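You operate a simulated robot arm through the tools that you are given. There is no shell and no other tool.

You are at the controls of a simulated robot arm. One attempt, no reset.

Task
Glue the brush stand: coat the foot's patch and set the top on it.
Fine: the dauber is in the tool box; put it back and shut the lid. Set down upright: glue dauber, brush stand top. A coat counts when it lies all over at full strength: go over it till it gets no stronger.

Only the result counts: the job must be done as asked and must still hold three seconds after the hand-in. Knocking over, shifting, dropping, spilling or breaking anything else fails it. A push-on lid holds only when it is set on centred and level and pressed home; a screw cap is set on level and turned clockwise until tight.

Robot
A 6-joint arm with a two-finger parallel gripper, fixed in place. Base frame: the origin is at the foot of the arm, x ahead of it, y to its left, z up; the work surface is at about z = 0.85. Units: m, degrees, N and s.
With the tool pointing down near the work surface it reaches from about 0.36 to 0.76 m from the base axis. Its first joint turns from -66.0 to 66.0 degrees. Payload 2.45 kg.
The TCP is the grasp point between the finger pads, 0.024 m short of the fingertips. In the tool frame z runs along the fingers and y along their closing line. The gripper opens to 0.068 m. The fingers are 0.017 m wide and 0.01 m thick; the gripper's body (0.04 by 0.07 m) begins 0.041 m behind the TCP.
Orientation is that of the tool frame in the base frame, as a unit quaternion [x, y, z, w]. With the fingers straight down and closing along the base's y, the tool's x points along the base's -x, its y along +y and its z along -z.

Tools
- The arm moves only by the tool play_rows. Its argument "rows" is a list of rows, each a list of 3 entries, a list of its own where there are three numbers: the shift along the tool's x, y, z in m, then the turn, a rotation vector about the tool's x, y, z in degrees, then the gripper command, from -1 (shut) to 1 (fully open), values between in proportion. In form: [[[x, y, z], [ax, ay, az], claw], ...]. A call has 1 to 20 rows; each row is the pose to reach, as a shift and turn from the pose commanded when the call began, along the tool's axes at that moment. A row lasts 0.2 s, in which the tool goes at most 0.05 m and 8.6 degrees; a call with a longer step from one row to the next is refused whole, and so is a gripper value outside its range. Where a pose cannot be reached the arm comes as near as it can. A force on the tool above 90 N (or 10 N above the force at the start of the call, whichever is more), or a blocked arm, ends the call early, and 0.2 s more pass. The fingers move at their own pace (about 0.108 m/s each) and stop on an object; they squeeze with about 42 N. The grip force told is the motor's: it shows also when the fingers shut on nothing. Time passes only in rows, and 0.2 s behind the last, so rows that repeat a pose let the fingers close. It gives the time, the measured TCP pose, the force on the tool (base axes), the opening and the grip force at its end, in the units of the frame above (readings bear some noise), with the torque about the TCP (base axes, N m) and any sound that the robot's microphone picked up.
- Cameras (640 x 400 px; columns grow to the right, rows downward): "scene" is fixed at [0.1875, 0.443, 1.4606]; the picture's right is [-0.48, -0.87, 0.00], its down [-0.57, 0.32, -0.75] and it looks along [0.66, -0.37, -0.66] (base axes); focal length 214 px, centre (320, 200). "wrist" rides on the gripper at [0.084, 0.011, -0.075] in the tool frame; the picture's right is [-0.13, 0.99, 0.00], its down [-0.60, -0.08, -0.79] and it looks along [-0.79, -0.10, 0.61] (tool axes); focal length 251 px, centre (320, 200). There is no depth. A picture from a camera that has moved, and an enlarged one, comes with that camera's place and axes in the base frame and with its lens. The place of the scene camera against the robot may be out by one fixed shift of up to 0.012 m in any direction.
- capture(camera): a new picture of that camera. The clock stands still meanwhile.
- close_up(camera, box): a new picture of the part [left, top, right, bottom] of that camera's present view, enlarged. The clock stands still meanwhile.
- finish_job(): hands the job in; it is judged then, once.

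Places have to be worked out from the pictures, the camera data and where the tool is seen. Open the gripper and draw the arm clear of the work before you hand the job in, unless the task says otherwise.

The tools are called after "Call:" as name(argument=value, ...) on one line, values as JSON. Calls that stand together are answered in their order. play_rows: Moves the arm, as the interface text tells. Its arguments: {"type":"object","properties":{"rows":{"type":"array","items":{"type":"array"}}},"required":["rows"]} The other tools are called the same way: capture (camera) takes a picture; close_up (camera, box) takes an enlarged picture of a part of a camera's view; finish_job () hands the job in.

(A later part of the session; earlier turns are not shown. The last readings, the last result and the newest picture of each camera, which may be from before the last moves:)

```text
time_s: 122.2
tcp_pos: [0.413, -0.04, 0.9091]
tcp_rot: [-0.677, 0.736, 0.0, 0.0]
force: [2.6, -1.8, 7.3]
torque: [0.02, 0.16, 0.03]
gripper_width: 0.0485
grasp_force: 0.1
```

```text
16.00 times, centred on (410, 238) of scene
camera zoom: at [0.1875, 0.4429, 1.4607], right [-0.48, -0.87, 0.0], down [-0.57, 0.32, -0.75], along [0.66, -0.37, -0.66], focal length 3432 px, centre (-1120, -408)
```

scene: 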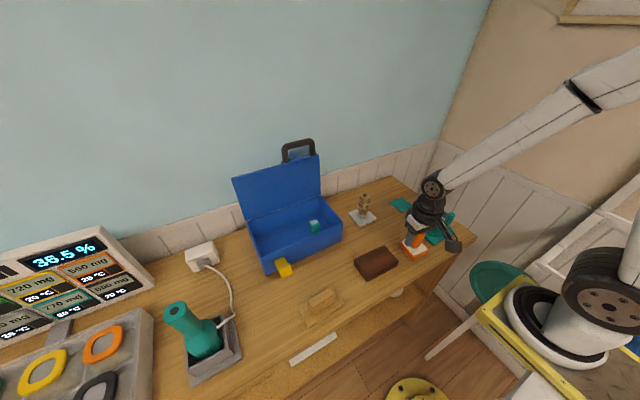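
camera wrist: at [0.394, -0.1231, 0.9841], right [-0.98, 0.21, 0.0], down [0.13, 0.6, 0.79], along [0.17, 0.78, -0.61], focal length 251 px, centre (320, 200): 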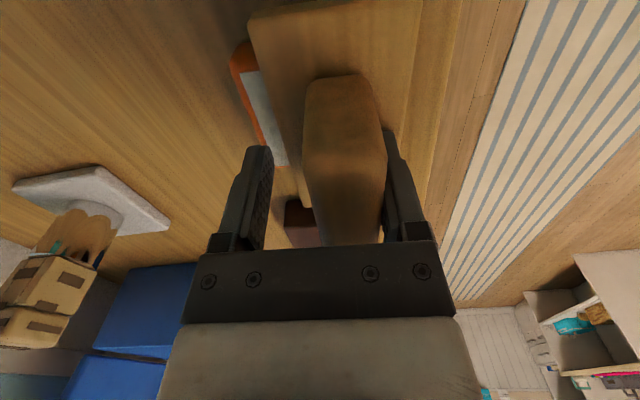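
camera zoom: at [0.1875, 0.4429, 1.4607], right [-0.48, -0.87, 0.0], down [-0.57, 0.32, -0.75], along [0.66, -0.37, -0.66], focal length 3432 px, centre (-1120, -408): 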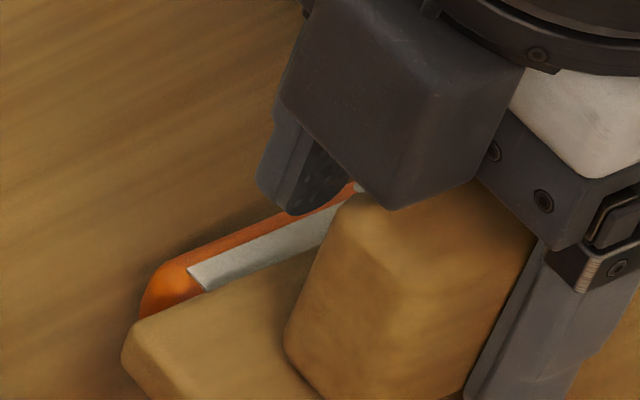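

The patch strip now looks grey-blue rather than cream, so something has changed. I'll centre on the ridge, regrip, and lift the top away to look at the patch and at the top's underside.

Call:
play_rows(rows=[[[0, 0.004, -0.002], [0, 0, 0], 0.5], [[0, 0.008, -0.002], [0, 0, 0], 0.5], [[0, 0.0115, -0.002], [0, 0, 0], 0.5], [[0, 0.0115, -0.002], [0, 0, 0], 0.0], [[0, 0.0115, -0.002], [0, 0, 0], -0.5], [[0, 0.0115, -0.002], [0, 0, 0], -1], [[0, 0.0115, -0.002], [0, 0, 0], -1]])

Call:
close_up(camera="scene", box=[370, 205, 460, 275])

```text
time_s: 123.8
tcp_pos: [0.4015, -0.0398, 0.9119]
tcp_rot: [-0.677, 0.736, 0.001, 0.0]
force: [0.0, 0.2, -0.2]
torque: [-0.02, 0.01, 0.03]
gripper_width: 0.0257
grasp_force: 41.2
```

```text
5.71 times, centred on (415, 240) of scene
camera zoom: at [0.1876, 0.443, 1.4606], right [-0.48, -0.87, 0.0], down [-0.57, 0.32, -0.75], along [0.66, -0.37, -0.66], focal length 1226 px, centre (-223, -29)
```

zoom: 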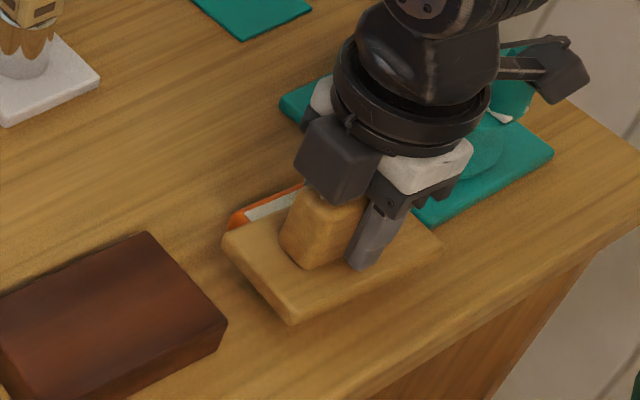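

Regripped at the ridge's present place. Now I'll lift straight up and watch the foot.

Call:
play_rows(rows=[[[0, 0, -0.003], [0, 0, 0], -1], [[0, 0, -0.01], [0, 0, 0], -1], [[0, 0, -0.03], [0, 0, 0], -1], [[0, 0, -0.06], [0, 0, 0], -1]])

Call:
close_up(camera="scene", box=[370, 205, 460, 275])

Call:
capture(camera="wrist")

```text
time_s: 124.8
tcp_pos: [0.3996, -0.0374, 0.9728]
tcp_rot: [-0.676, 0.737, 0.001, -0.001]
force: [0.1, -0.1, -1.1]
torque: [0.02, 0.02, 0.01]
gripper_width: 0.0255
grasp_force: 41.4
```

```text
5.71 times, centred on (415, 240) of scene
camera zoom: at [0.1876, 0.443, 1.4606], right [-0.48, -0.87, 0.0], down [-0.57, 0.32, -0.75], along [0.66, -0.37, -0.66], focal length 1226 px, centre (-223, -29)
```

zoom: 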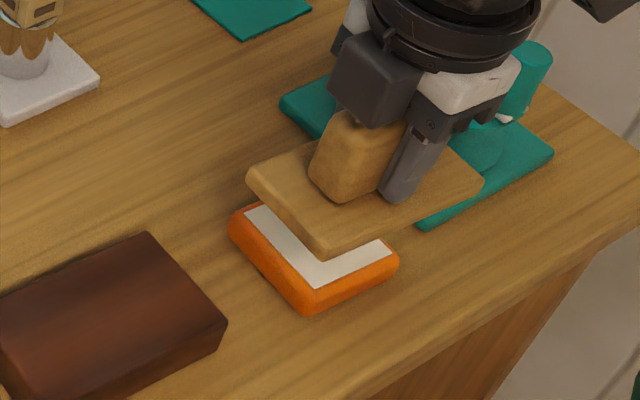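

```text
taken
camera wrist: at [0.3817, -0.1201, 1.0467], right [-0.98, 0.21, 0.0], down [0.13, 0.6, 0.79], along [0.17, 0.78, -0.61], focal length 251 px, centre (320, 200)
```

wrist: 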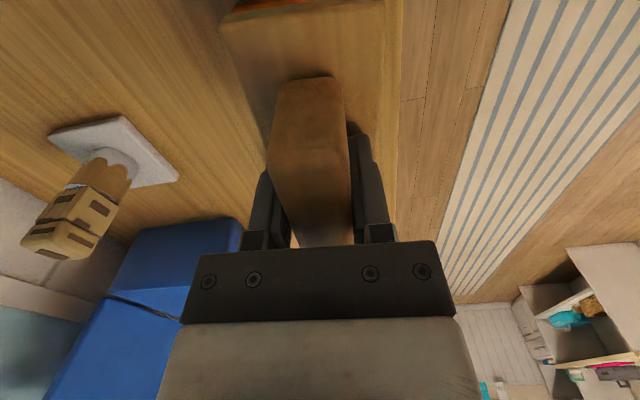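

Call:
play_rows(rows=[[[-0.03, 0.0, -0.03], [0, 0, 0], -1], [[-0.07, 0.0, -0.05], [0, 0, 0], -1], [[-0.11, 0.0, -0.06], [0, 0, 0], -1], [[-0.15, 0.0, -0.06], [0, 0, 0], -1]])

Call:
close_up(camera="scene", box=[399, 234, 431, 258])

Call:
close_up(camera="scene", box=[350, 185, 382, 230])

```text
time_s: 125.8
tcp_pos: [0.4134, 0.1125, 1.0332]
tcp_rot: [-0.677, 0.736, 0.0, 0.0]
force: [0.8, 0.1, -1.8]
torque: [0.03, 0.0, 0.0]
gripper_width: 0.0255
grasp_force: 41.2
```

```text
16.00 times, centred on (415, 246) of scene
camera zoom: at [0.1876, 0.443, 1.4606], right [-0.48, -0.87, 0.0], down [-0.57, 0.32, -0.75], along [0.66, -0.37, -0.66], focal length 3432 px, centre (-1200, -536)
```

zoom: 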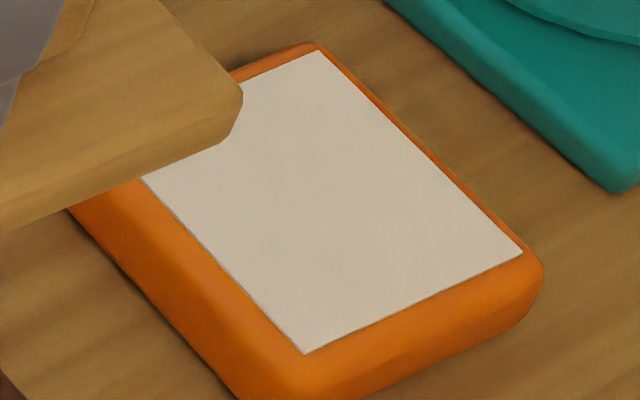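

```text
8.89 times, centred on (366, 208) of scene
camera zoom: at [0.1876, 0.443, 1.4606], right [-0.48, -0.87, 0.0], down [-0.57, 0.32, -0.75], along [0.66, -0.37, -0.66], focal length 1906 px, centre (-89, 133)
```

zoom: 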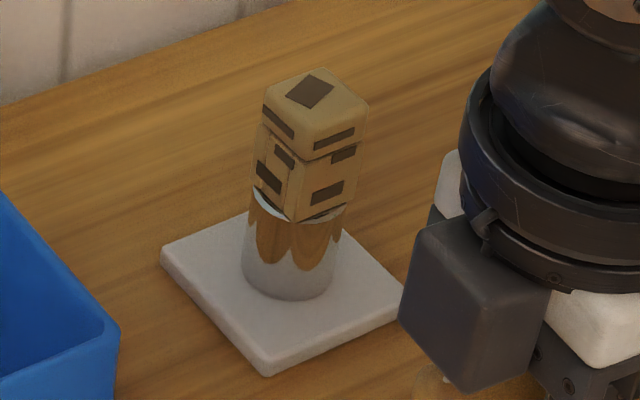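

No bond formed and the foot stayed put. While I hold the top, I'll tilt its underside toward the scene camera to confirm it is the right piece and see whether any glue transferred.

Call:
play_rows(rows=[[[0, 0, -0.05], [0, 0, 0], -1], [[0, 0, -0.1], [0, 0, 0], -1], [[0, 0, -0.15], [0, 0, 0], -1], [[0, 0, -0.2], [-4.7, -5.9, 0], -1], [[0, 0, -0.22], [-9.4, -11.7, 0], -1], [[0, 0, -0.22], [-14.1, -17.6, 0], -1], [[0, 0, -0.22], [-18.8, -23.4, 0], -1], [[0, 0, -0.22], [-23.5, -29.3, 0], -1], [[0, 0, -0.22], [-28.2, -35.1, 0], -1]])

Call:
capture(camera="scene")

```text
time_s: 127.8
tcp_pos: [0.4139, 0.109, 1.2519]
tcp_rot: [-0.625, 0.679, 0.38, 0.058]
force: [0.3, -0.9, -1.4]
torque: [0.01, -0.01, 0.01]
gripper_width: 0.0253
grasp_force: 40.8
```

```text
taken
```

scene: 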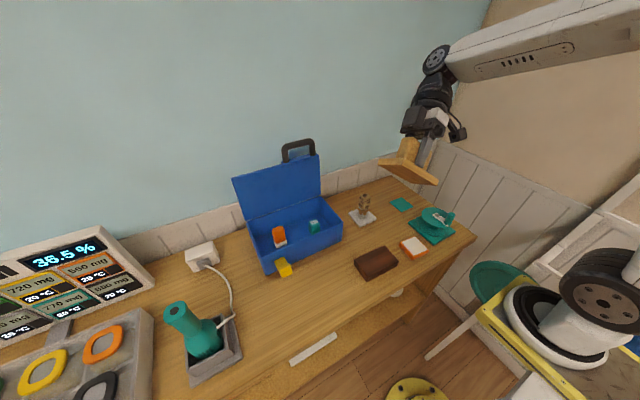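

Call:
close_up(camera="scene", box=[375, 120, 465, 195])

Call:
close_up(camera="scene", box=[260, 215, 330, 265])

```text
5.33 times, centred on (420, 158) of scene
camera zoom: at [0.1876, 0.443, 1.4606], right [-0.48, -0.87, 0.0], down [-0.57, 0.32, -0.75], along [0.66, -0.37, -0.66], focal length 1144 px, centre (-213, 427)
```

zoom: 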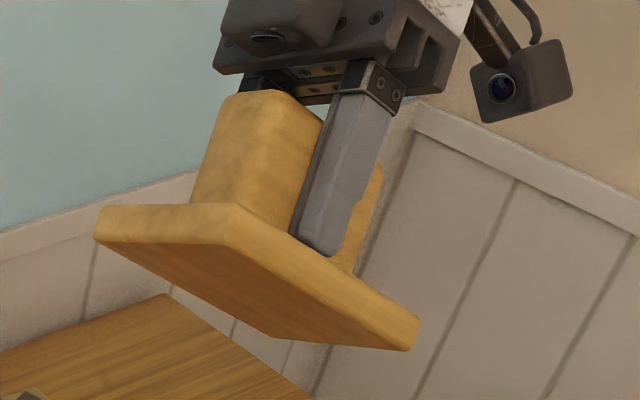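

```text
8.00 times, centred on (295, 240) of scene
camera zoom: at [0.1876, 0.443, 1.4606], right [-0.48, -0.87, 0.0], down [-0.57, 0.32, -0.75], along [0.66, -0.37, -0.66], focal length 1716 px, centre (520, -120)
```

zoom: 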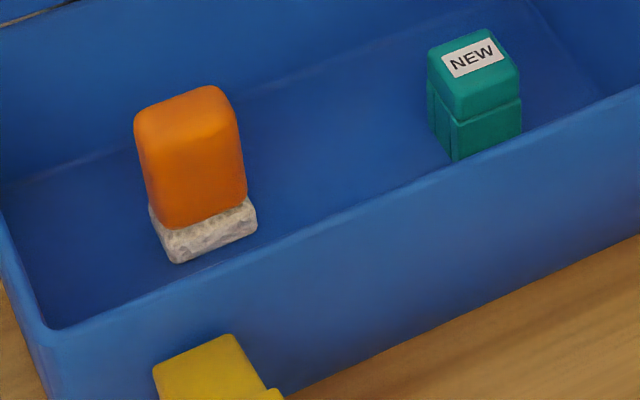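

The underside is plain wood with no glue on it. I suspect the sponge may not be what carries the glue, so I'll put the top back on the bench and inspect the other candidates. First I'll straighten the tool.

Call:
play_rows(rows=[[[0, 0, 0], [4.7, 5.9, 0], -1], [[0, 0, 0], [9.4, 11.7, 0], -1], [[0, 0, 0], [14.1, 17.6, 0], -1], [[0, 0, 0], [18.8, 23.4, 0], -1], [[0, 0, 0], [23.5, 29.3, 0], -1], [[0, 0, 0], [28.2, 35.1, 0], -1]])

Call:
play_rows(rows=[[[-0.03, 0, 0.035], [0, 0, -1], -1], [[-0.06, 0, 0.07], [0, 0, -2], -1], [[-0.09, 0, 0.105], [0, 0, -3], -1], [[-0.12, 0.005, 0.14], [0, 0, -4.5], -1], [[-0.15, 0.01, 0.175], [0, 0, -6], -1], [[-0.18, 0.02, 0.21], [0, 0, -7], -1], [[-0.2056, 0.0316, 0.24], [0, 0, -7.5], -1], [[-0.2056, 0.0316, 0.28], [0, 0, -7.5], -1], [[-0.2056, 0.0316, 0.31], [0, 0, -7.5], -1]])

Call:
capture(camera="wrist")

```text
time_s: 129.2
tcp_pos: [0.4138, 0.1097, 1.2515]
tcp_rot: [-0.677, 0.736, -0.001, 0.0]
force: [1.0, 0.6, -1.1]
torque: [-0.01, -0.03, 0.01]
gripper_width: 0.0256
grasp_force: 41.5
```

```text
time_s: 131.2
tcp_pos: [0.3998, 0.3197, 0.9401]
tcp_rot: [0.724, -0.69, 0.0, 0.0]
force: [0.6, 0.1, -1.1]
torque: [-0.02, -0.01, 0.02]
gripper_width: 0.0257
grasp_force: 41.3
```

```text
taken
camera wrist: at [0.3929, 0.2357, 1.0143], right [-1.0, 0.08, 0.0], down [0.05, 0.61, 0.79], along [0.07, 0.79, -0.61], focal length 251 px, centre (320, 200)
```

wrist: 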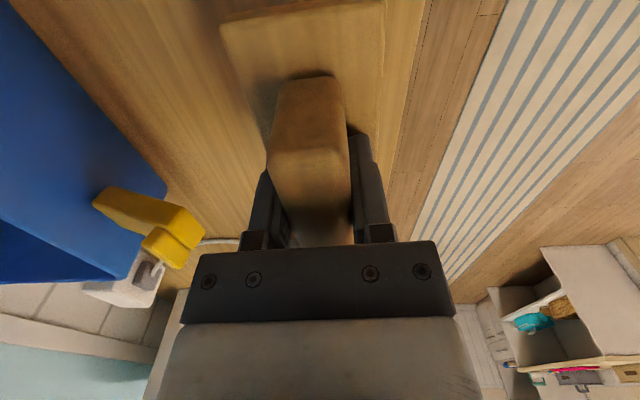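

Call:
play_rows(rows=[[[0, 0, 0.02], [0, 0, 0], -1], [[0, 0, 0.04], [0, 0, 0], -1], [[0, 0, 0.05], [0, 0, 0], -1], [[0, 0, 0.0515], [0, 0, 0], -1]])

```text
time_s: 132.2
tcp_pos: [0.4004, 0.318, 0.8899]
tcp_rot: [0.723, -0.691, -0.001, -0.001]
force: [-2.1, -2.2, 6.0]
torque: [0.39, 0.21, 0.12]
gripper_width: 0.0258
grasp_force: 41.0
```

It's on the table (6 N). I'll release slowly.

Call:
play_rows(rows=[[[0, 0, 0.0], [0, 0, 0], -0.2], [[0, 0, 0.0], [0, 0, 0], -0.1], [[0, 0, 0.0], [0, 0, 0], 0.1], [[0, 0, 0.0], [0, 0, 0], 0.4], [[0, 0, 0.0], [0, 0, 0], 0.8], [[0, 0, -0.01], [0, 0, 0], 0.8], [[0, 0, -0.05], [0, 0, 0], 0.8], [[0, 0, -0.09], [0, 0, 0], 0.8], [[0, 0, -0.13], [0, 0, 0], 0.8]])

Call:
capture(camera="wrist")

Call:
close_up(camera="scene", box=[270, 240, 380, 330])

```text
time_s: 134.2
tcp_pos: [0.4001, 0.3167, 1.022]
tcp_rot: [0.723, -0.69, 0.0, 0.0]
force: [-0.4, 0.8, -0.6]
torque: [0.01, -0.01, -0.02]
gripper_width: 0.0612
grasp_force: 0.1
```

```text
taken
camera wrist: at [0.3929, 0.2334, 1.0959], right [-1.0, 0.08, 0.0], down [0.05, 0.61, 0.79], along [0.07, 0.79, -0.61], focal length 251 px, centre (320, 200)
```

wrist: 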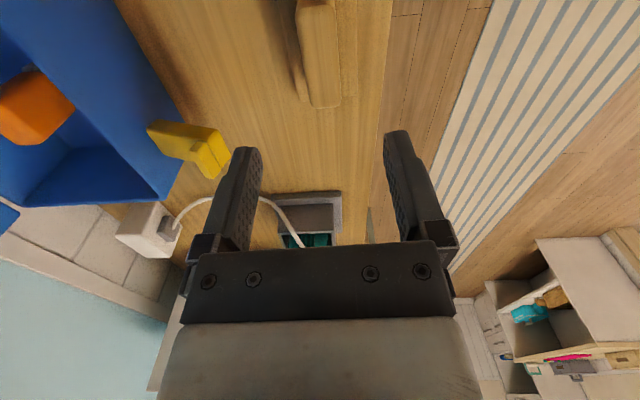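

```text
4.44 times, centred on (325, 285) of scene
camera zoom: at [0.1875, 0.443, 1.4607], right [-0.48, -0.87, 0.0], down [-0.57, 0.32, -0.75], along [0.66, -0.37, -0.66], focal length 953 px, centre (298, -178)
```

zoom: 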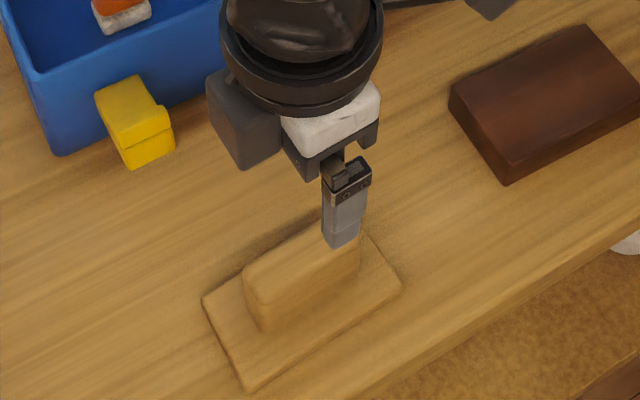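

The top is back on the bench, undisturbed. The earlier slip was probably the fingertips touching the plate. Now a maximum-zoom look at the pot-like object, the stamp and the dauber.

Call:
close_up(camera="scene", box=[356, 192, 376, 204])

Call:
close_up(camera="scene", box=[352, 204, 374, 218])

Call:
close_up(camera="scene", box=[304, 214, 326, 230])

Call:
close_up(camera="scene", box=[265, 222, 295, 245])

```text
16.00 times, centred on (366, 198) of scene
camera zoom: at [0.1875, 0.443, 1.4607], right [-0.48, -0.87, 0.0], down [-0.57, 0.32, -0.75], along [0.66, -0.37, -0.66], focal length 3432 px, centre (-416, 232)
```

zoom: 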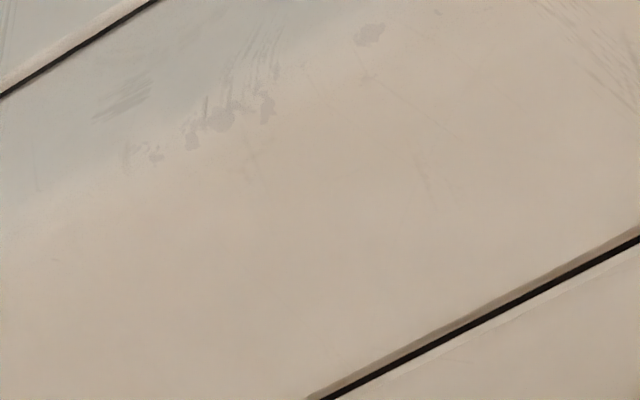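

```text
16.00 times, centred on (363, 211) of scene
camera zoom: at [0.1875, 0.443, 1.4607], right [-0.48, -0.87, 0.0], down [-0.57, 0.32, -0.75], along [0.66, -0.37, -0.66], focal length 3432 px, centre (-368, 24)
```

zoom: 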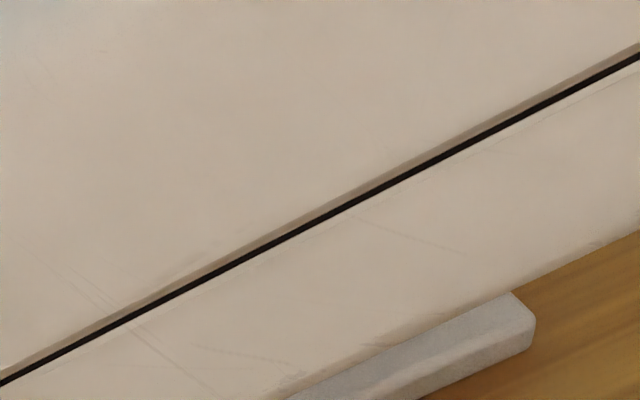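

```text
16.00 times, centred on (315, 222) of scene
camera zoom: at [0.1875, 0.443, 1.4607], right [-0.48, -0.87, 0.0], down [-0.57, 0.32, -0.75], along [0.66, -0.37, -0.66], focal length 3432 px, centre (400, -152)
```

zoom: 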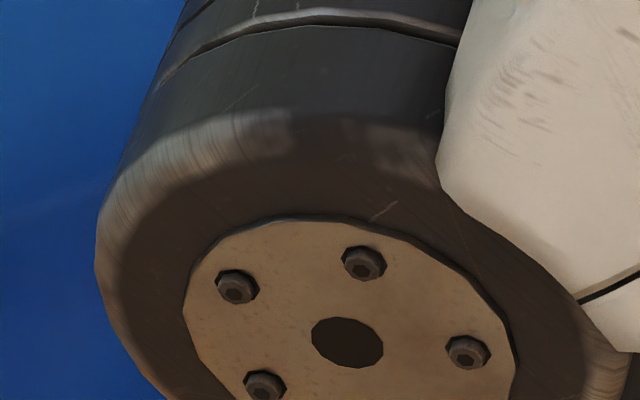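

```text
16.00 times, centred on (280, 234) of scene
camera zoom: at [0.1875, 0.443, 1.4607], right [-0.48, -0.87, 0.0], down [-0.57, 0.32, -0.75], along [0.66, -0.37, -0.66], focal length 3432 px, centre (960, -336)
```

zoom: 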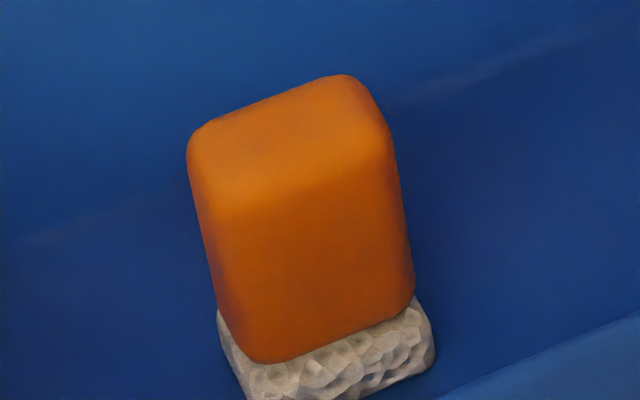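

Call:
play_rows(rows=[[[0.03, 0, -0.03], [0, 0, 0], 1], [[0.06, 0, -0.06], [0, 0, 0], 1], [[0.09, 0, -0.09], [0, 0, 0], 1], [[0.12, 0, -0.12], [0, 0, 0], 1], [[0.15, 0, -0.15], [0, 0, 0], 1]])

Call:
close_up(camera="scene", box=[350, 190, 378, 208])

Call:
close_up(camera="scene", box=[304, 214, 326, 230])

Call:
capture(camera="wrist")

```text
time_s: 135.4
tcp_pos: [0.4042, 0.1692, 1.1694]
tcp_rot: [0.724, -0.69, 0.0, 0.001]
force: [0.2, 0.4, 0.5]
torque: [0.03, 0.06, -0.01]
gripper_width: 0.0679
grasp_force: 0.0
```

```text
16.00 times, centred on (364, 199) of scene
camera zoom: at [0.1875, 0.443, 1.4607], right [-0.48, -0.87, 0.0], down [-0.57, 0.32, -0.75], along [0.66, -0.37, -0.66], focal length 3432 px, centre (-384, 216)
```

zoom: 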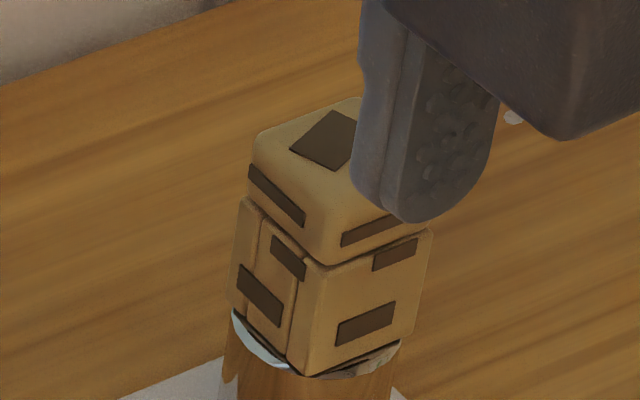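

```text
16.00 times, centred on (315, 222) of scene
camera zoom: at [0.1875, 0.443, 1.4607], right [-0.48, -0.87, 0.0], down [-0.57, 0.32, -0.75], along [0.66, -0.37, -0.66], focal length 3432 px, centre (400, -152)
```

zoom: 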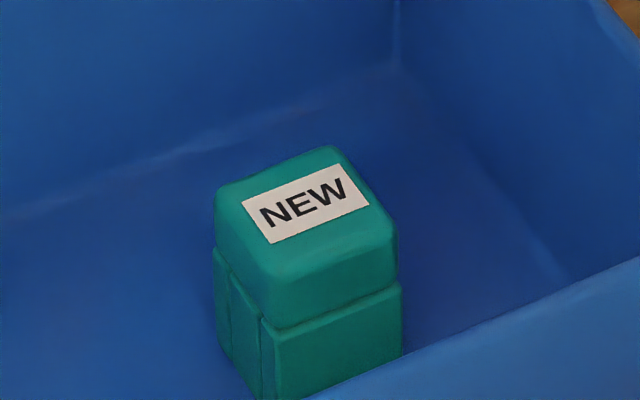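

```text
taken
camera wrist: at [0.3965, 0.0845, 1.2447], right [-1.0, 0.08, 0.0], down [0.05, 0.61, 0.79], along [0.06, 0.79, -0.61], focal length 251 px, centre (320, 200)
```

wrist: 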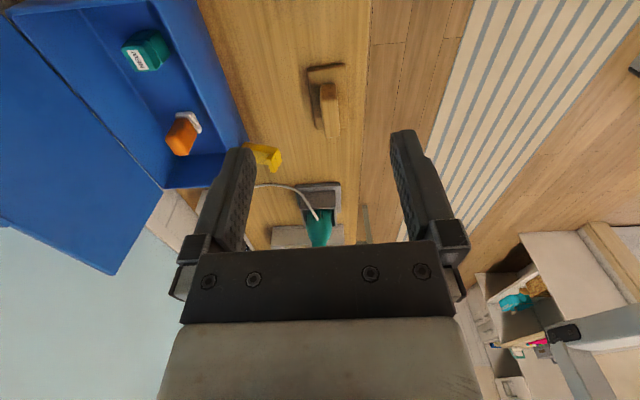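

The handle of the orange dauber and the ridge of the top are exactly the same grip thickness (25.4 mm), so both are clearly the task's pieces. To settle whether the patch has changed, I'll repeat the exact empty-gripper view from t=2.6 s.

Call:
play_rows(rows=[[[0, 0, 0], [0, 0, 8.4], 1], [[0, 0, 0], [0, 0, 16.8], 1], [[0, 0, 0], [0, 0, 25.2], 1], [[0, 0, 0], [0, 0, 33.6], 1], [[0, 0, 0], [0, 0, 42], 1], [[0, 0, 0], [0, 0, 50.4], 1], [[0, 0, 0], [0, 0, 58.8], 1], [[0, 0, 0], [0, 0, 67.2], 1], [[0, 0, 0], [0, 0, 75.6], 1], [[0, 0, 0], [0, 0, 84], 1], [[0, 0, 0], [0, 0, 92.7], 1]])

```text
refused: row 11 steps farther than a row can; nothing moved
```

Call:
play_rows(rows=[[[0, 0, 0], [0, 0, 8.4], 1], [[0, 0, 0], [0, 0, 16.8], 1], [[0, 0, 0], [0, 0, 25.2], 1], [[0, 0, 0], [0, 0, 33.6], 1], [[0, 0, 0], [0, 0, 42], 1], [[0, 0, 0], [0, 0, 50.4], 1], [[0, 0, 0], [0, 0, 58.8], 1], [[0, 0, 0], [0, 0, 67.2], 1], [[0, 0, 0], [0, 0, 75.6], 1], [[0, 0, 0], [0, 0, 84], 1], [[0, 0, 0], [0, 0, 92], 1], [[0, 0, 0], [0, 0, 92.7], 1]])

Call:
play_rows(rows=[[[0.005, 0.02, 0], [0, 7, 0], 1], [[0.01, 0.04, 0], [0, 14, 0], 1], [[0.015, 0.06, 0.003], [0, 21, 0], 1], [[0.02, 0.075, 0.006], [0, 28, 0], 1], [[0.023, 0.0825, 0.0095], [0, 35, 0], 1], [[0.023, 0.0825, 0.0095], [0, 35, 0], 1]])

Call:
close_up(camera="wrist", box=[120, 140, 300, 260])

Call:
close_up(camera="scene", box=[350, 230, 440, 285])

```text
time_s: 138.0
tcp_pos: [0.4075, 0.1673, 1.1698]
tcp_rot: [0.001, 1.0, 0.0, 0.0]
force: [-0.1, 1.3, -0.2]
torque: [0.04, 0.03, 0.02]
gripper_width: 0.0683
grasp_force: 0.0
```

```text
time_s: 139.4
tcp_pos: [0.3822, 0.2484, 1.1592]
tcp_rot: [0.0, 0.953, 0.0, -0.302]
force: [1.2, 0.2, -0.4]
torque: [0.0, 0.02, 0.04]
gripper_width: 0.0679
grasp_force: 0.0
```

```text
3.33 times, centred on (210, 200) of wrist
camera zoom: at [0.357, 0.2608, 1.2692], right [0.11, 0.99, -0.07], down [0.95, -0.08, 0.3], along [0.29, -0.1, -0.95], focal length 838 px, centre (687, 200)
```

zoom: 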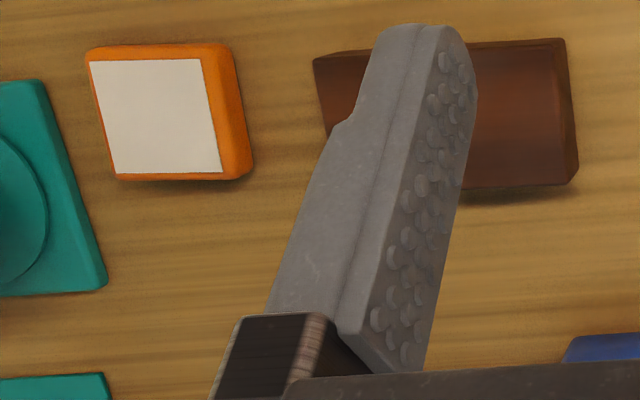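

```text
7.11 times, centred on (395, 258) of scene
camera zoom: at [0.1875, 0.443, 1.4606], right [-0.48, -0.87, 0.0], down [-0.57, 0.32, -0.75], along [0.66, -0.37, -0.66], focal length 1525 px, centre (-213, -209)
```

zoom: 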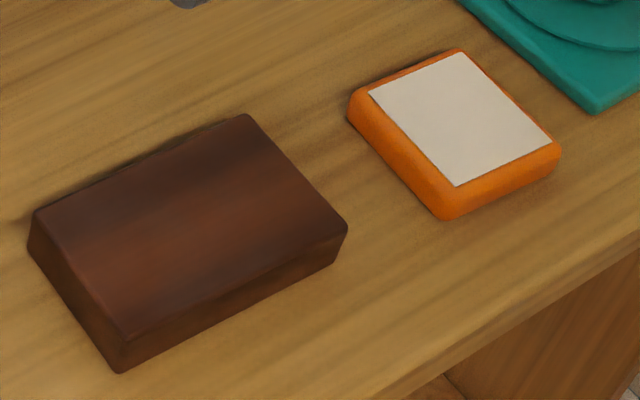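

I can't see a definite change. The most consistent reading is a cream glue on a pale patch. Some of my later passes had little contact because the dauber crept up in the grip, so I'll re-grip it freshly and coat again with controlled force. First I'll straighten, turn, and go back over the box.

Call:
play_rows(rows=[[[0, 0, 0], [0, -7, 0], 1], [[0, 0, 0], [0, -14, 0], 1], [[0, 0, 0], [0, -21, 0], 1], [[0, 0, 0], [0, -28, 0], 1], [[0, 0, 0], [0, -35, 0], 1]])

Call:
play_rows(rows=[[[-0.02, 0.005, 0.0], [0, 0, -8.2], 1], [[-0.045, 0.012, 0.0], [0, 0, -16.4], 1], [[-0.07, 0.02, 0.0], [0, 0, -24.6], 1], [[-0.095, 0.028, 0.0], [0, 0, -32.8], 1], [[-0.12, 0.036, 0.0], [0, 0, -41], 1], [[-0.145, 0.044, 0.0], [0, 0, -49.2], 1], [[-0.17, 0.052, 0.01], [0, 0, -57.4], 1], [[-0.195, 0.06, 0.02], [0, 0, -65.6], 1], [[-0.22, 0.068, 0.03], [0, 0, -73.8], 1], [[-0.245, 0.078, 0.05], [0, 0, -82], 1], [[-0.267, 0.088, 0.08], [0, 0, -90], 1], [[-0.267, 0.088, 0.11], [0, 0, -90], 1]])

Call:
capture(camera="wrist")

Call:
close_up(camera="wrist", box=[220, 0, 420, 125])

```text
time_s: 140.6
tcp_pos: [0.3837, 0.2495, 1.1604]
tcp_rot: [0.0, 1.0, 0.001, 0.001]
force: [0.5, 0.4, -0.5]
torque: [-0.02, 0.01, 0.03]
gripper_width: 0.0681
grasp_force: 0.1
```

```text
time_s: 143.2
tcp_pos: [0.6508, 0.3365, 1.051]
tcp_rot: [0.708, -0.707, 0.0, 0.0]
force: [-0.4, 0.5, -0.4]
torque: [-0.01, 0.0, 0.03]
gripper_width: 0.068
grasp_force: 0.0
```

```text
taken
camera wrist: at [0.6401, 0.2528, 1.1249], right [-0.99, 0.13, 0.0], down [0.08, 0.6, 0.79], along [0.1, 0.79, -0.61], focal length 251 px, centre (320, 200)
```

wrist: 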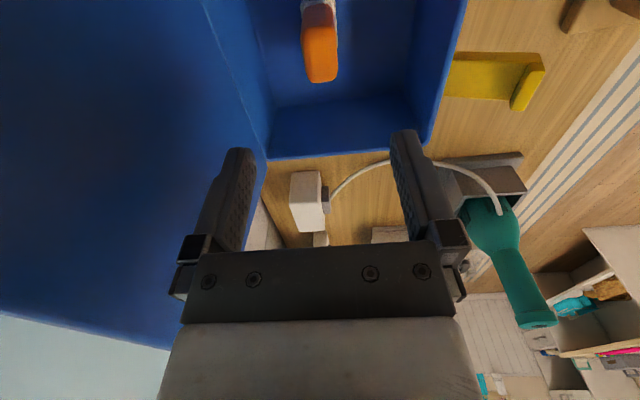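

```text
3.20 times, centred on (320, 62) of wrist
camera zoom: at [0.6401, 0.2528, 1.1249], right [-0.99, 0.13, 0.0], down [0.08, 0.6, 0.79], along [0.1, 0.79, -0.61], focal length 805 px, centre (320, 640)
```

zoom: 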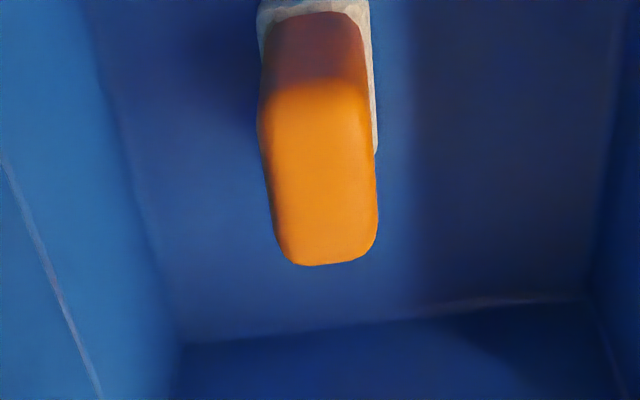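

The dauber stands aligned under the gripper. I'll go down and grip it at z≈0.901.

Call:
play_rows(rows=[[[-0.003, 0, 0.04], [0, 0, 0], 1], [[-0.003, 0, 0.08], [0, 0, 0], 1], [[-0.003, 0, 0.115], [0, 0, 0], 1], [[-0.003, 0, 0.14], [0, 0, 0], 1], [[-0.003, 0, 0.15], [0, 0, 0], 1], [[-0.003, 0, 0.15], [0, 0, 0], 0.2], [[-0.003, 0, 0.15], [0, 0, 0], -0.5], [[-0.003, 0, 0.15], [0, 0, 0], -1], [[-0.003, 0, 0.15], [0, 0, 0], -1]])

Call:
play_rows(rows=[[[0, 0, -0.03], [0, 0, 0], -1], [[0, 0, -0.07], [0, 0, 0], -1], [[0, 0, -0.115], [0, 0, 0], -1], [[0, 0, -0.16], [0, 0, 0], -1], [[0, 0, -0.2], [0, 0, 0], -1]])

Call:
capture(camera="wrist")

```text
time_s: 145.2
tcp_pos: [0.6503, 0.3405, 0.9006]
tcp_rot: [-0.707, 0.707, 0.0, 0.0]
force: [-0.9, 0.5, 0.9]
torque: [0.01, 0.01, 0.0]
gripper_width: 0.0253
grasp_force: 40.9
```

```text
time_s: 146.4
tcp_pos: [0.6497, 0.3421, 1.1014]
tcp_rot: [-0.707, 0.707, 0.0, -0.001]
force: [0.1, -0.7, -0.6]
torque: [0.01, -0.03, 0.03]
gripper_width: 0.0252
grasp_force: 40.9
```

```text
taken
camera wrist: at [0.6383, 0.2593, 1.1754], right [-0.99, 0.13, 0.0], down [0.08, 0.6, 0.79], along [0.1, 0.79, -0.61], focal length 251 px, centre (320, 200)
```

wrist: 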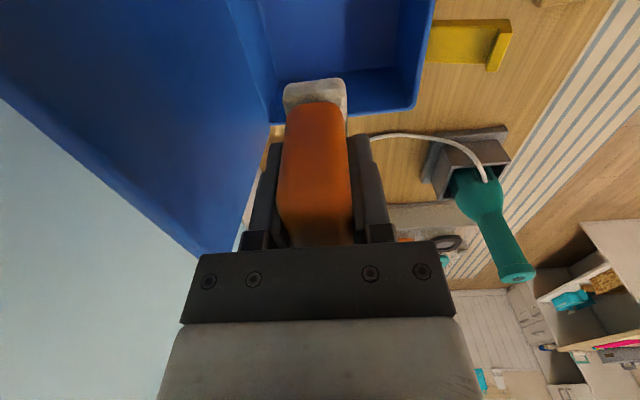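

Freshly gripped with the pad low again. I'll carry it to the foot, turning to the foot's yaw.

Call:
play_rows(rows=[[[0.02, 0.012, -0.01], [0, 0, 7.9], -1], [[0.055, 0.033, -0.01], [0, 0, 15.8], -1], [[0.09, 0.054, -0.01], [0, 0, 23.7], -1], [[0.125, 0.075, -0.01], [0, 0, 31.6], -1], [[0.16, 0.096, -0.01], [0, 0, 39.5], -1], [[0.195, 0.117, -0.01], [0, 0, 47.4], -1], [[0.23, 0.138, -0.01], [0, 0, 55.3], -1], [[0.265, 0.159, -0.01], [0, 0, 63.2], -1], [[0.3, 0.18, 0.0], [0, 0, 71.1], -1], [[0.335, 0.201, 0.015], [0, 0, 79], -1], [[0.365, 0.22, 0.04], [0, 0, 86.9], -1], [[0.3888, 0.2352, 0.07], [0, 0, 94.5], -1], [[0.3888, 0.2352, 0.11], [0, 0, 94.5], -1], [[0.3888, 0.2352, 0.15], [0, 0, 94.5], -1], [[0.3888, 0.2352, 0.175], [0, 0, 94.5], -1]])

Call:
close_up(camera="wrist", box=[230, 10, 400, 140])

Call:
close_up(camera="scene", box=[385, 215, 445, 265])

```text
time_s: 149.6
tcp_pos: [0.4161, -0.0478, 0.9253]
tcp_rot: [0.039, 0.999, 0.0, 0.001]
force: [-0.7, 0.1, -0.4]
torque: [0.0, 0.01, 0.0]
gripper_width: 0.0253
grasp_force: 41.4
```

```text
3.08 times, centred on (315, 75) of wrist
camera zoom: at [0.3319, -0.0303, 1.0003], right [0.21, 0.98, 0.0], down [0.6, -0.13, 0.79], along [0.78, -0.16, -0.61], focal length 774 px, centre (335, 585)
```

zoom: 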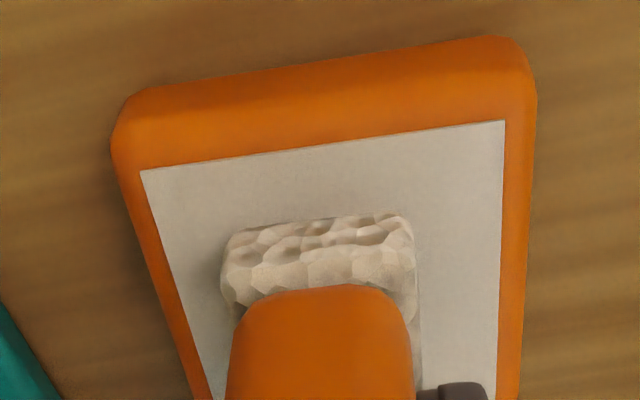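

```text
8.00 times, centred on (415, 240) of scene
camera zoom: at [0.1876, 0.443, 1.4606], right [-0.48, -0.87, 0.0], down [-0.57, 0.32, -0.75], along [0.66, -0.37, -0.66], focal length 1716 px, centre (-440, -120)
```

zoom: 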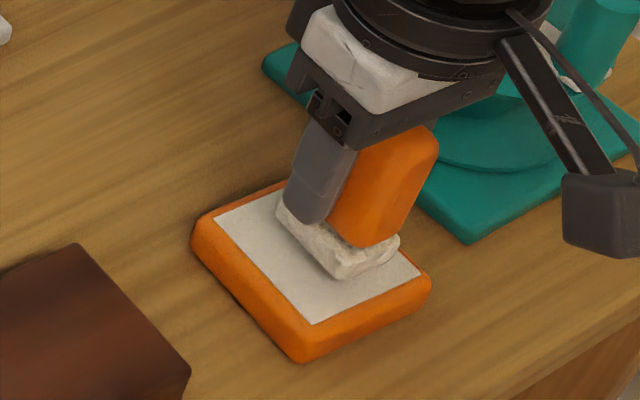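

I'll centre the pad (+2 mm in y) and approach contact gently.

Call:
play_rows(rows=[[[0.001, 0.0022, 0.004], [0, 0, 0], -1], [[0.001, 0.0022, 0.0075], [0, 0, 0], -1], [[0.001, 0.0022, 0.0085], [0, 0, 0], -1], [[0.001, 0.0022, 0.009], [0, 0, 0], -1]])

```text
time_s: 150.6
tcp_pos: [0.4146, -0.0447, 0.917]
tcp_rot: [0.04, 0.999, 0.0, 0.0]
force: [-0.1, 0.7, 3.0]
torque: [0.08, 0.03, 0.03]
gripper_width: 0.0255
grasp_force: 40.7
```

Call:
play_rows(rows=[[[0.006, -0.008, 0.0002], [0, 0, 0], -1], [[0.0115, -0.0155, 0.0002], [0, 0, 0], -1], [[0.0115, -0.0075, 0.0002], [0, 0, 0], -1], [[0.0115, 0, 0.0002], [0, 0, 0], -1], [[0.0115, 0.0075, 0.0002], [0, 0, 0], -1], [[0.0115, 0.0155, 0.0002], [0, 0, 0], -1], [[0.004, 0.0155, 0.0002], [0, 0, 0], -1], [[0.004, 0.0075, 0.0002], [0, 0, 0], -1], [[0.004, 0.0, 0.0002], [0, 0, 0], -1], [[0.004, -0.0075, 0.0002], [0, 0, 0], -1], [[0.004, -0.0155, 0.0002], [0, 0, 0], -1]])

Call:
close_up(camera="wrist", box=[230, 10, 400, 140])

```text
time_s: 153.0
tcp_pos: [0.409, -0.0615, 0.9162]
tcp_rot: [0.039, 0.999, 0.0, 0.002]
force: [2.1, 9.1, 29.3]
torque: [0.4, 0.17, -0.06]
gripper_width: 0.0255
grasp_force: 40.9
```

```text
3.08 times, centred on (315, 75) of wrist
camera zoom: at [0.3263, -0.0432, 0.9904], right [0.21, 0.98, 0.0], down [0.59, -0.13, 0.8], along [0.78, -0.16, -0.61], focal length 774 px, centre (335, 585)
```

zoom: 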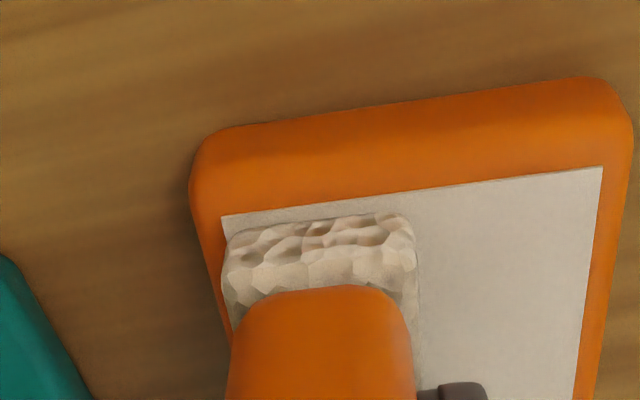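

Call:
play_rows(rows=[[[-0.004, 0, -0.0004], [0, 0, 0], -1], [[-0.008, 0, -0.0004], [0, 0, 0], -1], [[-0.008, 0.0075, -0.0004], [0, 0, 0], -1], [[-0.008, 0.0155, -0.0004], [0, 0, 0], -1], [[-0.008, 0.023, -0.0004], [0, 0, 0], -1], [[-0.008, 0.031, -0.0004], [0, 0, 0], -1], [[-0.0155, 0.031, -0.0004], [0, 0, 0], -1], [[-0.0155, 0.023, -0.0004], [0, 0, 0], -1], [[-0.0155, 0.0155, -0.0004], [0, 0, 0], -1], [[-0.0155, 0.0075, -0.0004], [0, 0, 0], -1], [[-0.0155, 0, -0.0004], [0, 0, 0], -1], [[-0.008, 0.0, -0.0004], [0, 0, 0], -1], [[-0.004, 0.0155, -0.0004], [0, 0, 0], -1]])

```text
time_s: 155.8
tcp_pos: [0.4161, -0.0458, 0.916]
tcp_rot: [0.039, 0.999, 0.0, 0.001]
force: [1.1, -5.8, 17.8]
torque: [-0.24, 0.12, 0.04]
gripper_width: 0.0251
grasp_force: 41.2
```

Contact stayed solid (18 N) through that pass. Now passes with strokes along x.

Call:
play_rows(rows=[[[0.0115, 0.008, -0.0002], [0, 0, 0], -1], [[0.0115, 0.0155, -0.0002], [0, 0, 0], -1], [[0, 0.0155, -0.0002], [0, 0, 0], -1], [[-0.0115, 0.0155, -0.0002], [0, 0, 0], -1], [[-0.0115, 0.0075, -0.0002], [0, 0, 0], -1], [[0, 0.0075, -0.0002], [0, 0, 0], -1], [[0.0115, 0.0075, -0.0002], [0, 0, 0], -1], [[0.0115, 0, -0.0002], [0, 0, 0], -1], [[0.0, 0.0, -0.0002], [0, 0, 0], -1], [[-0.0115, 0.0, -0.0002], [0, 0, 0], -1], [[-0.0115, -0.0075, -0.0002], [0, 0, 0], -1], [[0, -0.0075, -0.0002], [0, 0, 0], -1], [[0.0115, -0.0075, -0.0002], [0, 0, 0], -1], [[0.0115, -0.0155, -0.0003], [0, 0, 0], -1], [[0, -0.0155, -0.0003], [0, 0, 0], -1], [[-0.0115, -0.0155, -0.0003], [0, 0, 0], -1], [[0.0, -0.0155, -0.0003], [0, 0, 0], -1], [[0.0, 0.0, -0.0002], [0, 0, 0], -1]])

```text
time_s: 159.6
tcp_pos: [0.4164, -0.0456, 0.9175]
tcp_rot: [0.04, 0.999, 0.0, 0.0]
force: [-0.3, 0.1, -1.3]
torque: [0.03, 0.01, 0.0]
gripper_width: 0.0251
grasp_force: 41.0
```

Call:
play_rows(rows=[[[0, 0, 0.0004], [0, 0, 0], -1], [[0, 0, 0.0007], [0, 0, 0], -1]])

```text
time_s: 160.2
tcp_pos: [0.4148, -0.0464, 0.9163]
tcp_rot: [0.04, 0.999, -0.001, 0.0]
force: [-0.3, -0.4, 0.1]
torque: [0.03, 0.01, 0.02]
gripper_width: 0.0254
grasp_force: 41.0
```

Call:
play_rows(rows=[[[0, 0, 0.0004], [0, 0, 0], -1], [[0, 0, 0.0008], [0, 0, 0], -1]])

```text
time_s: 160.8
tcp_pos: [0.4161, -0.0464, 0.9164]
tcp_rot: [0.039, 0.999, 0.0, 0.001]
force: [-1.7, -3.4, 12.4]
torque: [-0.16, 0.1, 0.0]
gripper_width: 0.0254
grasp_force: 40.5
```

12 N again. One more full pass with a slight downward drift to keep contact.

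Call:
play_rows(rows=[[[0.0115, 0.008, 0.0], [0, 0, 0], -1], [[0.0115, 0.0155, 0.0], [0, 0, 0], -1], [[0, 0.0155, 0.0], [0, 0, 0], -1], [[-0.0115, 0.0155, 0.0001], [0, 0, 0], -1], [[-0.0115, 0.0075, 0.0001], [0, 0, 0], -1], [[0, 0.0075, 0.0001], [0, 0, 0], -1], [[0.0115, 0.0075, 0.0001], [0, 0, 0], -1], [[0.0115, 0, 0.0001], [0, 0, 0], -1], [[0.0, 0.0, 0.0002], [0, 0, 0], -1], [[-0.0115, 0.0, 0.0002], [0, 0, 0], -1], [[-0.0115, -0.0075, 0.0002], [0, 0, 0], -1], [[0, -0.0075, 0.0002], [0, 0, 0], -1], [[0.0115, -0.0075, 0.0002], [0, 0, 0], -1], [[0.0115, -0.0155, 0.0002], [0, 0, 0], -1], [[0, -0.0155, 0.0003], [0, 0, 0], -1], [[-0.0115, -0.0155, 0.0003], [0, 0, 0], -1], [[0.0, -0.0155, 0.0003], [0, 0, 0], -1], [[0.0, 0.0, 0.0003], [0, 0, 0], -1]])

Call:
close_up(camera="scene", box=[395, 230, 435, 262])

```text
time_s: 164.6
tcp_pos: [0.4153, -0.047, 0.916]
tcp_rot: [0.038, 0.999, 0.0, 0.0]
force: [0.1, -3.2, 7.6]
torque: [-0.12, -0.09, -0.03]
gripper_width: 0.0251
grasp_force: 40.5
```

```text
12.50 times, centred on (415, 246) of scene
camera zoom: at [0.1874, 0.4429, 1.4607], right [-0.48, -0.87, 0.0], down [-0.57, 0.32, -0.75], along [0.66, -0.37, -0.66], focal length 2681 px, centre (-868, -375)
```

zoom: 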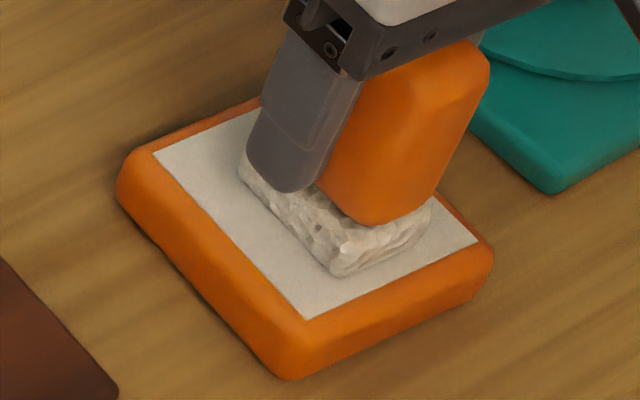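

Contact held (7.6 N). One last pass with strokes along y for good measure.

Call:
play_rows(rows=[[[0.006, -0.008, 0.0001], [0, 0, 0], -1], [[0.0125, -0.016, 0.0001], [0, 0, 0], -1], [[0.0125, -0.005, 0.0001], [0, 0, 0], -1], [[0.0125, 0.005, 0.0001], [0, 0, 0], -1], [[0.0125, 0.016, 0.0001], [0, 0, 0], -1], [[0.004, 0.016, 0.0002], [0, 0, 0], -1], [[0.004, 0.005, 0.0002], [0, 0, 0], -1], [[0.004, -0.005, 0.0002], [0, 0, 0], -1], [[0.004, -0.016, 0.0002], [0, 0, 0], -1], [[-0.004, -0.016, 0.0002], [0, 0, 0], -1], [[-0.004, -0.005, 0.0002], [0, 0, 0], -1], [[-0.004, 0.005, 0.0003], [0, 0, 0], -1], [[-0.004, 0.016, 0.0003], [0, 0, 0], -1], [[-0.0125, 0.016, 0.0003], [0, 0, 0], -1], [[-0.0125, 0.005, 0.0003], [0, 0, 0], -1], [[-0.0125, -0.005, 0.0003], [0, 0, 0], -1], [[-0.0125, -0.016, 0.0003], [0, 0, 0], -1], [[-0.004, -0.008, 0.0003], [0, 0, 0], -1], [[0.0, 0.0, 0.0003], [0, 0, 0], -1]])

Call:
play_rows(rows=[[[0, 0, -0.02], [0, 0, 0], -1], [[0, 0, -0.06], [0, 0, 0], -1], [[0.01, 0.03, -0.085], [0, 0, 0], -1], [[0.03, 0.07, -0.085], [0, 0, 0], -1], [[0.0333, 0.085, -0.085], [0, 0, 0], -1]])

Call:
capture(camera="wrist")

Call:
close_up(camera="wrist", box=[180, 50, 300, 150])

```text
time_s: 168.6
tcp_pos: [0.4168, -0.0468, 0.9156]
tcp_rot: [0.039, 0.999, 0.0, 0.001]
force: [2.3, -6.5, 18.9]
torque: [-0.29, -0.07, 0.0]
gripper_width: 0.0253
grasp_force: 41.5
```

```text
time_s: 169.8
tcp_pos: [0.3872, 0.0418, 0.9978]
tcp_rot: [0.039, 0.999, 0.0, 0.0]
force: [0.1, -0.5, -0.3]
torque: [0.0, 0.01, -0.03]
gripper_width: 0.0254
grasp_force: 40.8
```

```text
taken
camera wrist: at [0.3042, 0.0588, 1.0728], right [0.21, 0.98, 0.0], down [0.6, -0.13, 0.79], along [0.78, -0.16, -0.61], focal length 251 px, centre (320, 200)
```

wrist: 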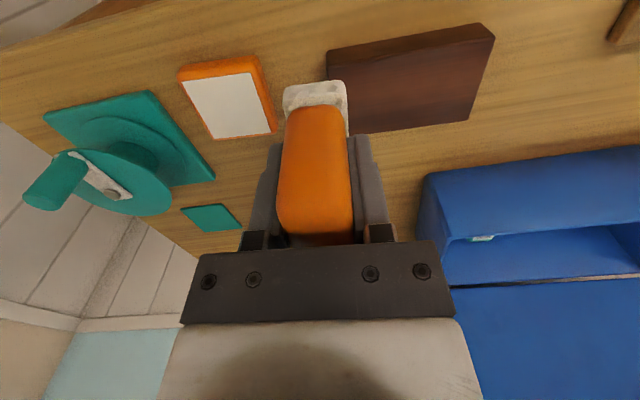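

```text
4.00 times, centred on (240, 100) of wrist
camera zoom: at [0.3042, 0.0588, 1.0728], right [0.21, 0.98, 0.0], down [0.6, -0.13, 0.79], along [0.78, -0.16, -0.61], focal length 1006 px, centre (640, 600)
```

zoom: 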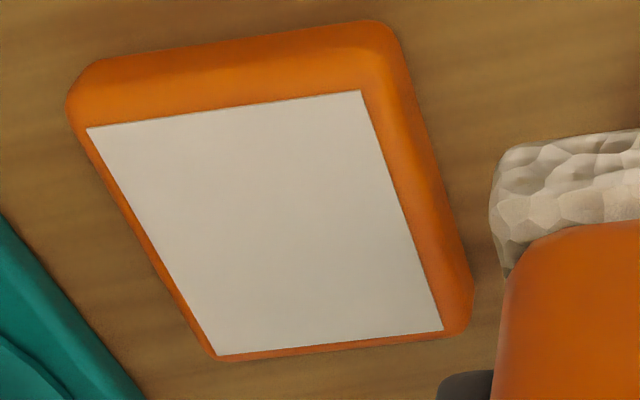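

The patch still looks the same, but I've noticed something important. The wooden top (≈109×60 mm) matches the brown block (≈116×65 mm) with an even margin, and cream glue would show clearly on brown. The brown block may be the real foot, so I'll make a small light test dab at its centre.

Call:
play_rows(rows=[[[-0.015, 0.025, 0], [0, 0, 0], -1], [[-0.03, 0.05, 0], [0, 0, 0], -1], [[-0.0372, 0.0633, 0.02], [0, 0, 0], -1], [[-0.0372, 0.0633, 0.05], [0, 0, 0], -1], [[-0.0372, 0.0633, 0.073], [0, 0, 0], -1]])

Call:
capture(camera="wrist")

Call:
close_up(camera="scene", box=[345, 220, 425, 290])

```text
time_s: 171.0
tcp_pos: [0.4304, 0.1012, 0.9295]
tcp_rot: [0.039, 0.999, 0.0, 0.0]
force: [1.0, -0.5, -0.6]
torque: [-0.02, -0.01, 0.05]
gripper_width: 0.0254
grasp_force: 40.9
```

```text
taken
camera wrist: at [0.3473, 0.119, 1.0021], right [0.21, 0.98, 0.0], down [0.6, -0.13, 0.79], along [0.78, -0.16, -0.61], focal length 251 px, centre (320, 200)
```

wrist: 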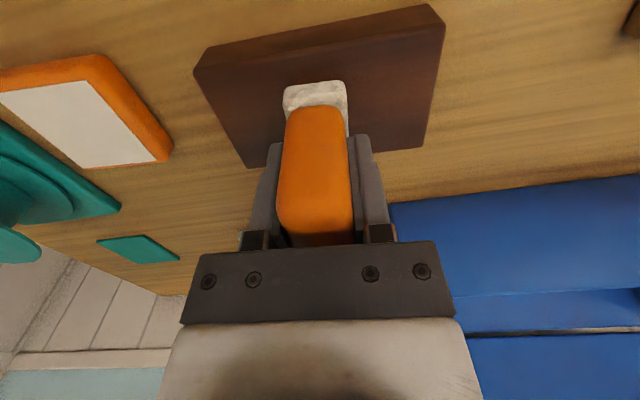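

```text
5.71 times, centred on (385, 255) of scene
camera zoom: at [0.1876, 0.443, 1.4606], right [-0.48, -0.87, 0.0], down [-0.57, 0.32, -0.75], along [0.66, -0.37, -0.66], focal length 1226 px, centre (-51, -114)
```

zoom: 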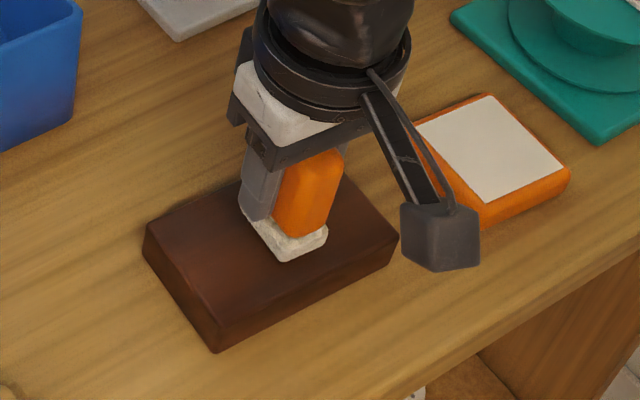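

Call:
play_rows(rows=[[[0, 0, 0.003], [0, 0, 0], -1], [[0, 0, 0.006], [0, 0, 0], -1], [[0, 0, 0.008], [0, 0, 0], -1]])

```text
time_s: 171.8
tcp_pos: [0.4309, 0.1024, 0.9199]
tcp_rot: [0.039, 0.999, 0.001, 0.003]
force: [-3.1, -0.2, 29.6]
torque: [-0.15, -0.23, -0.08]
gripper_width: 0.0254
grasp_force: 40.9
```

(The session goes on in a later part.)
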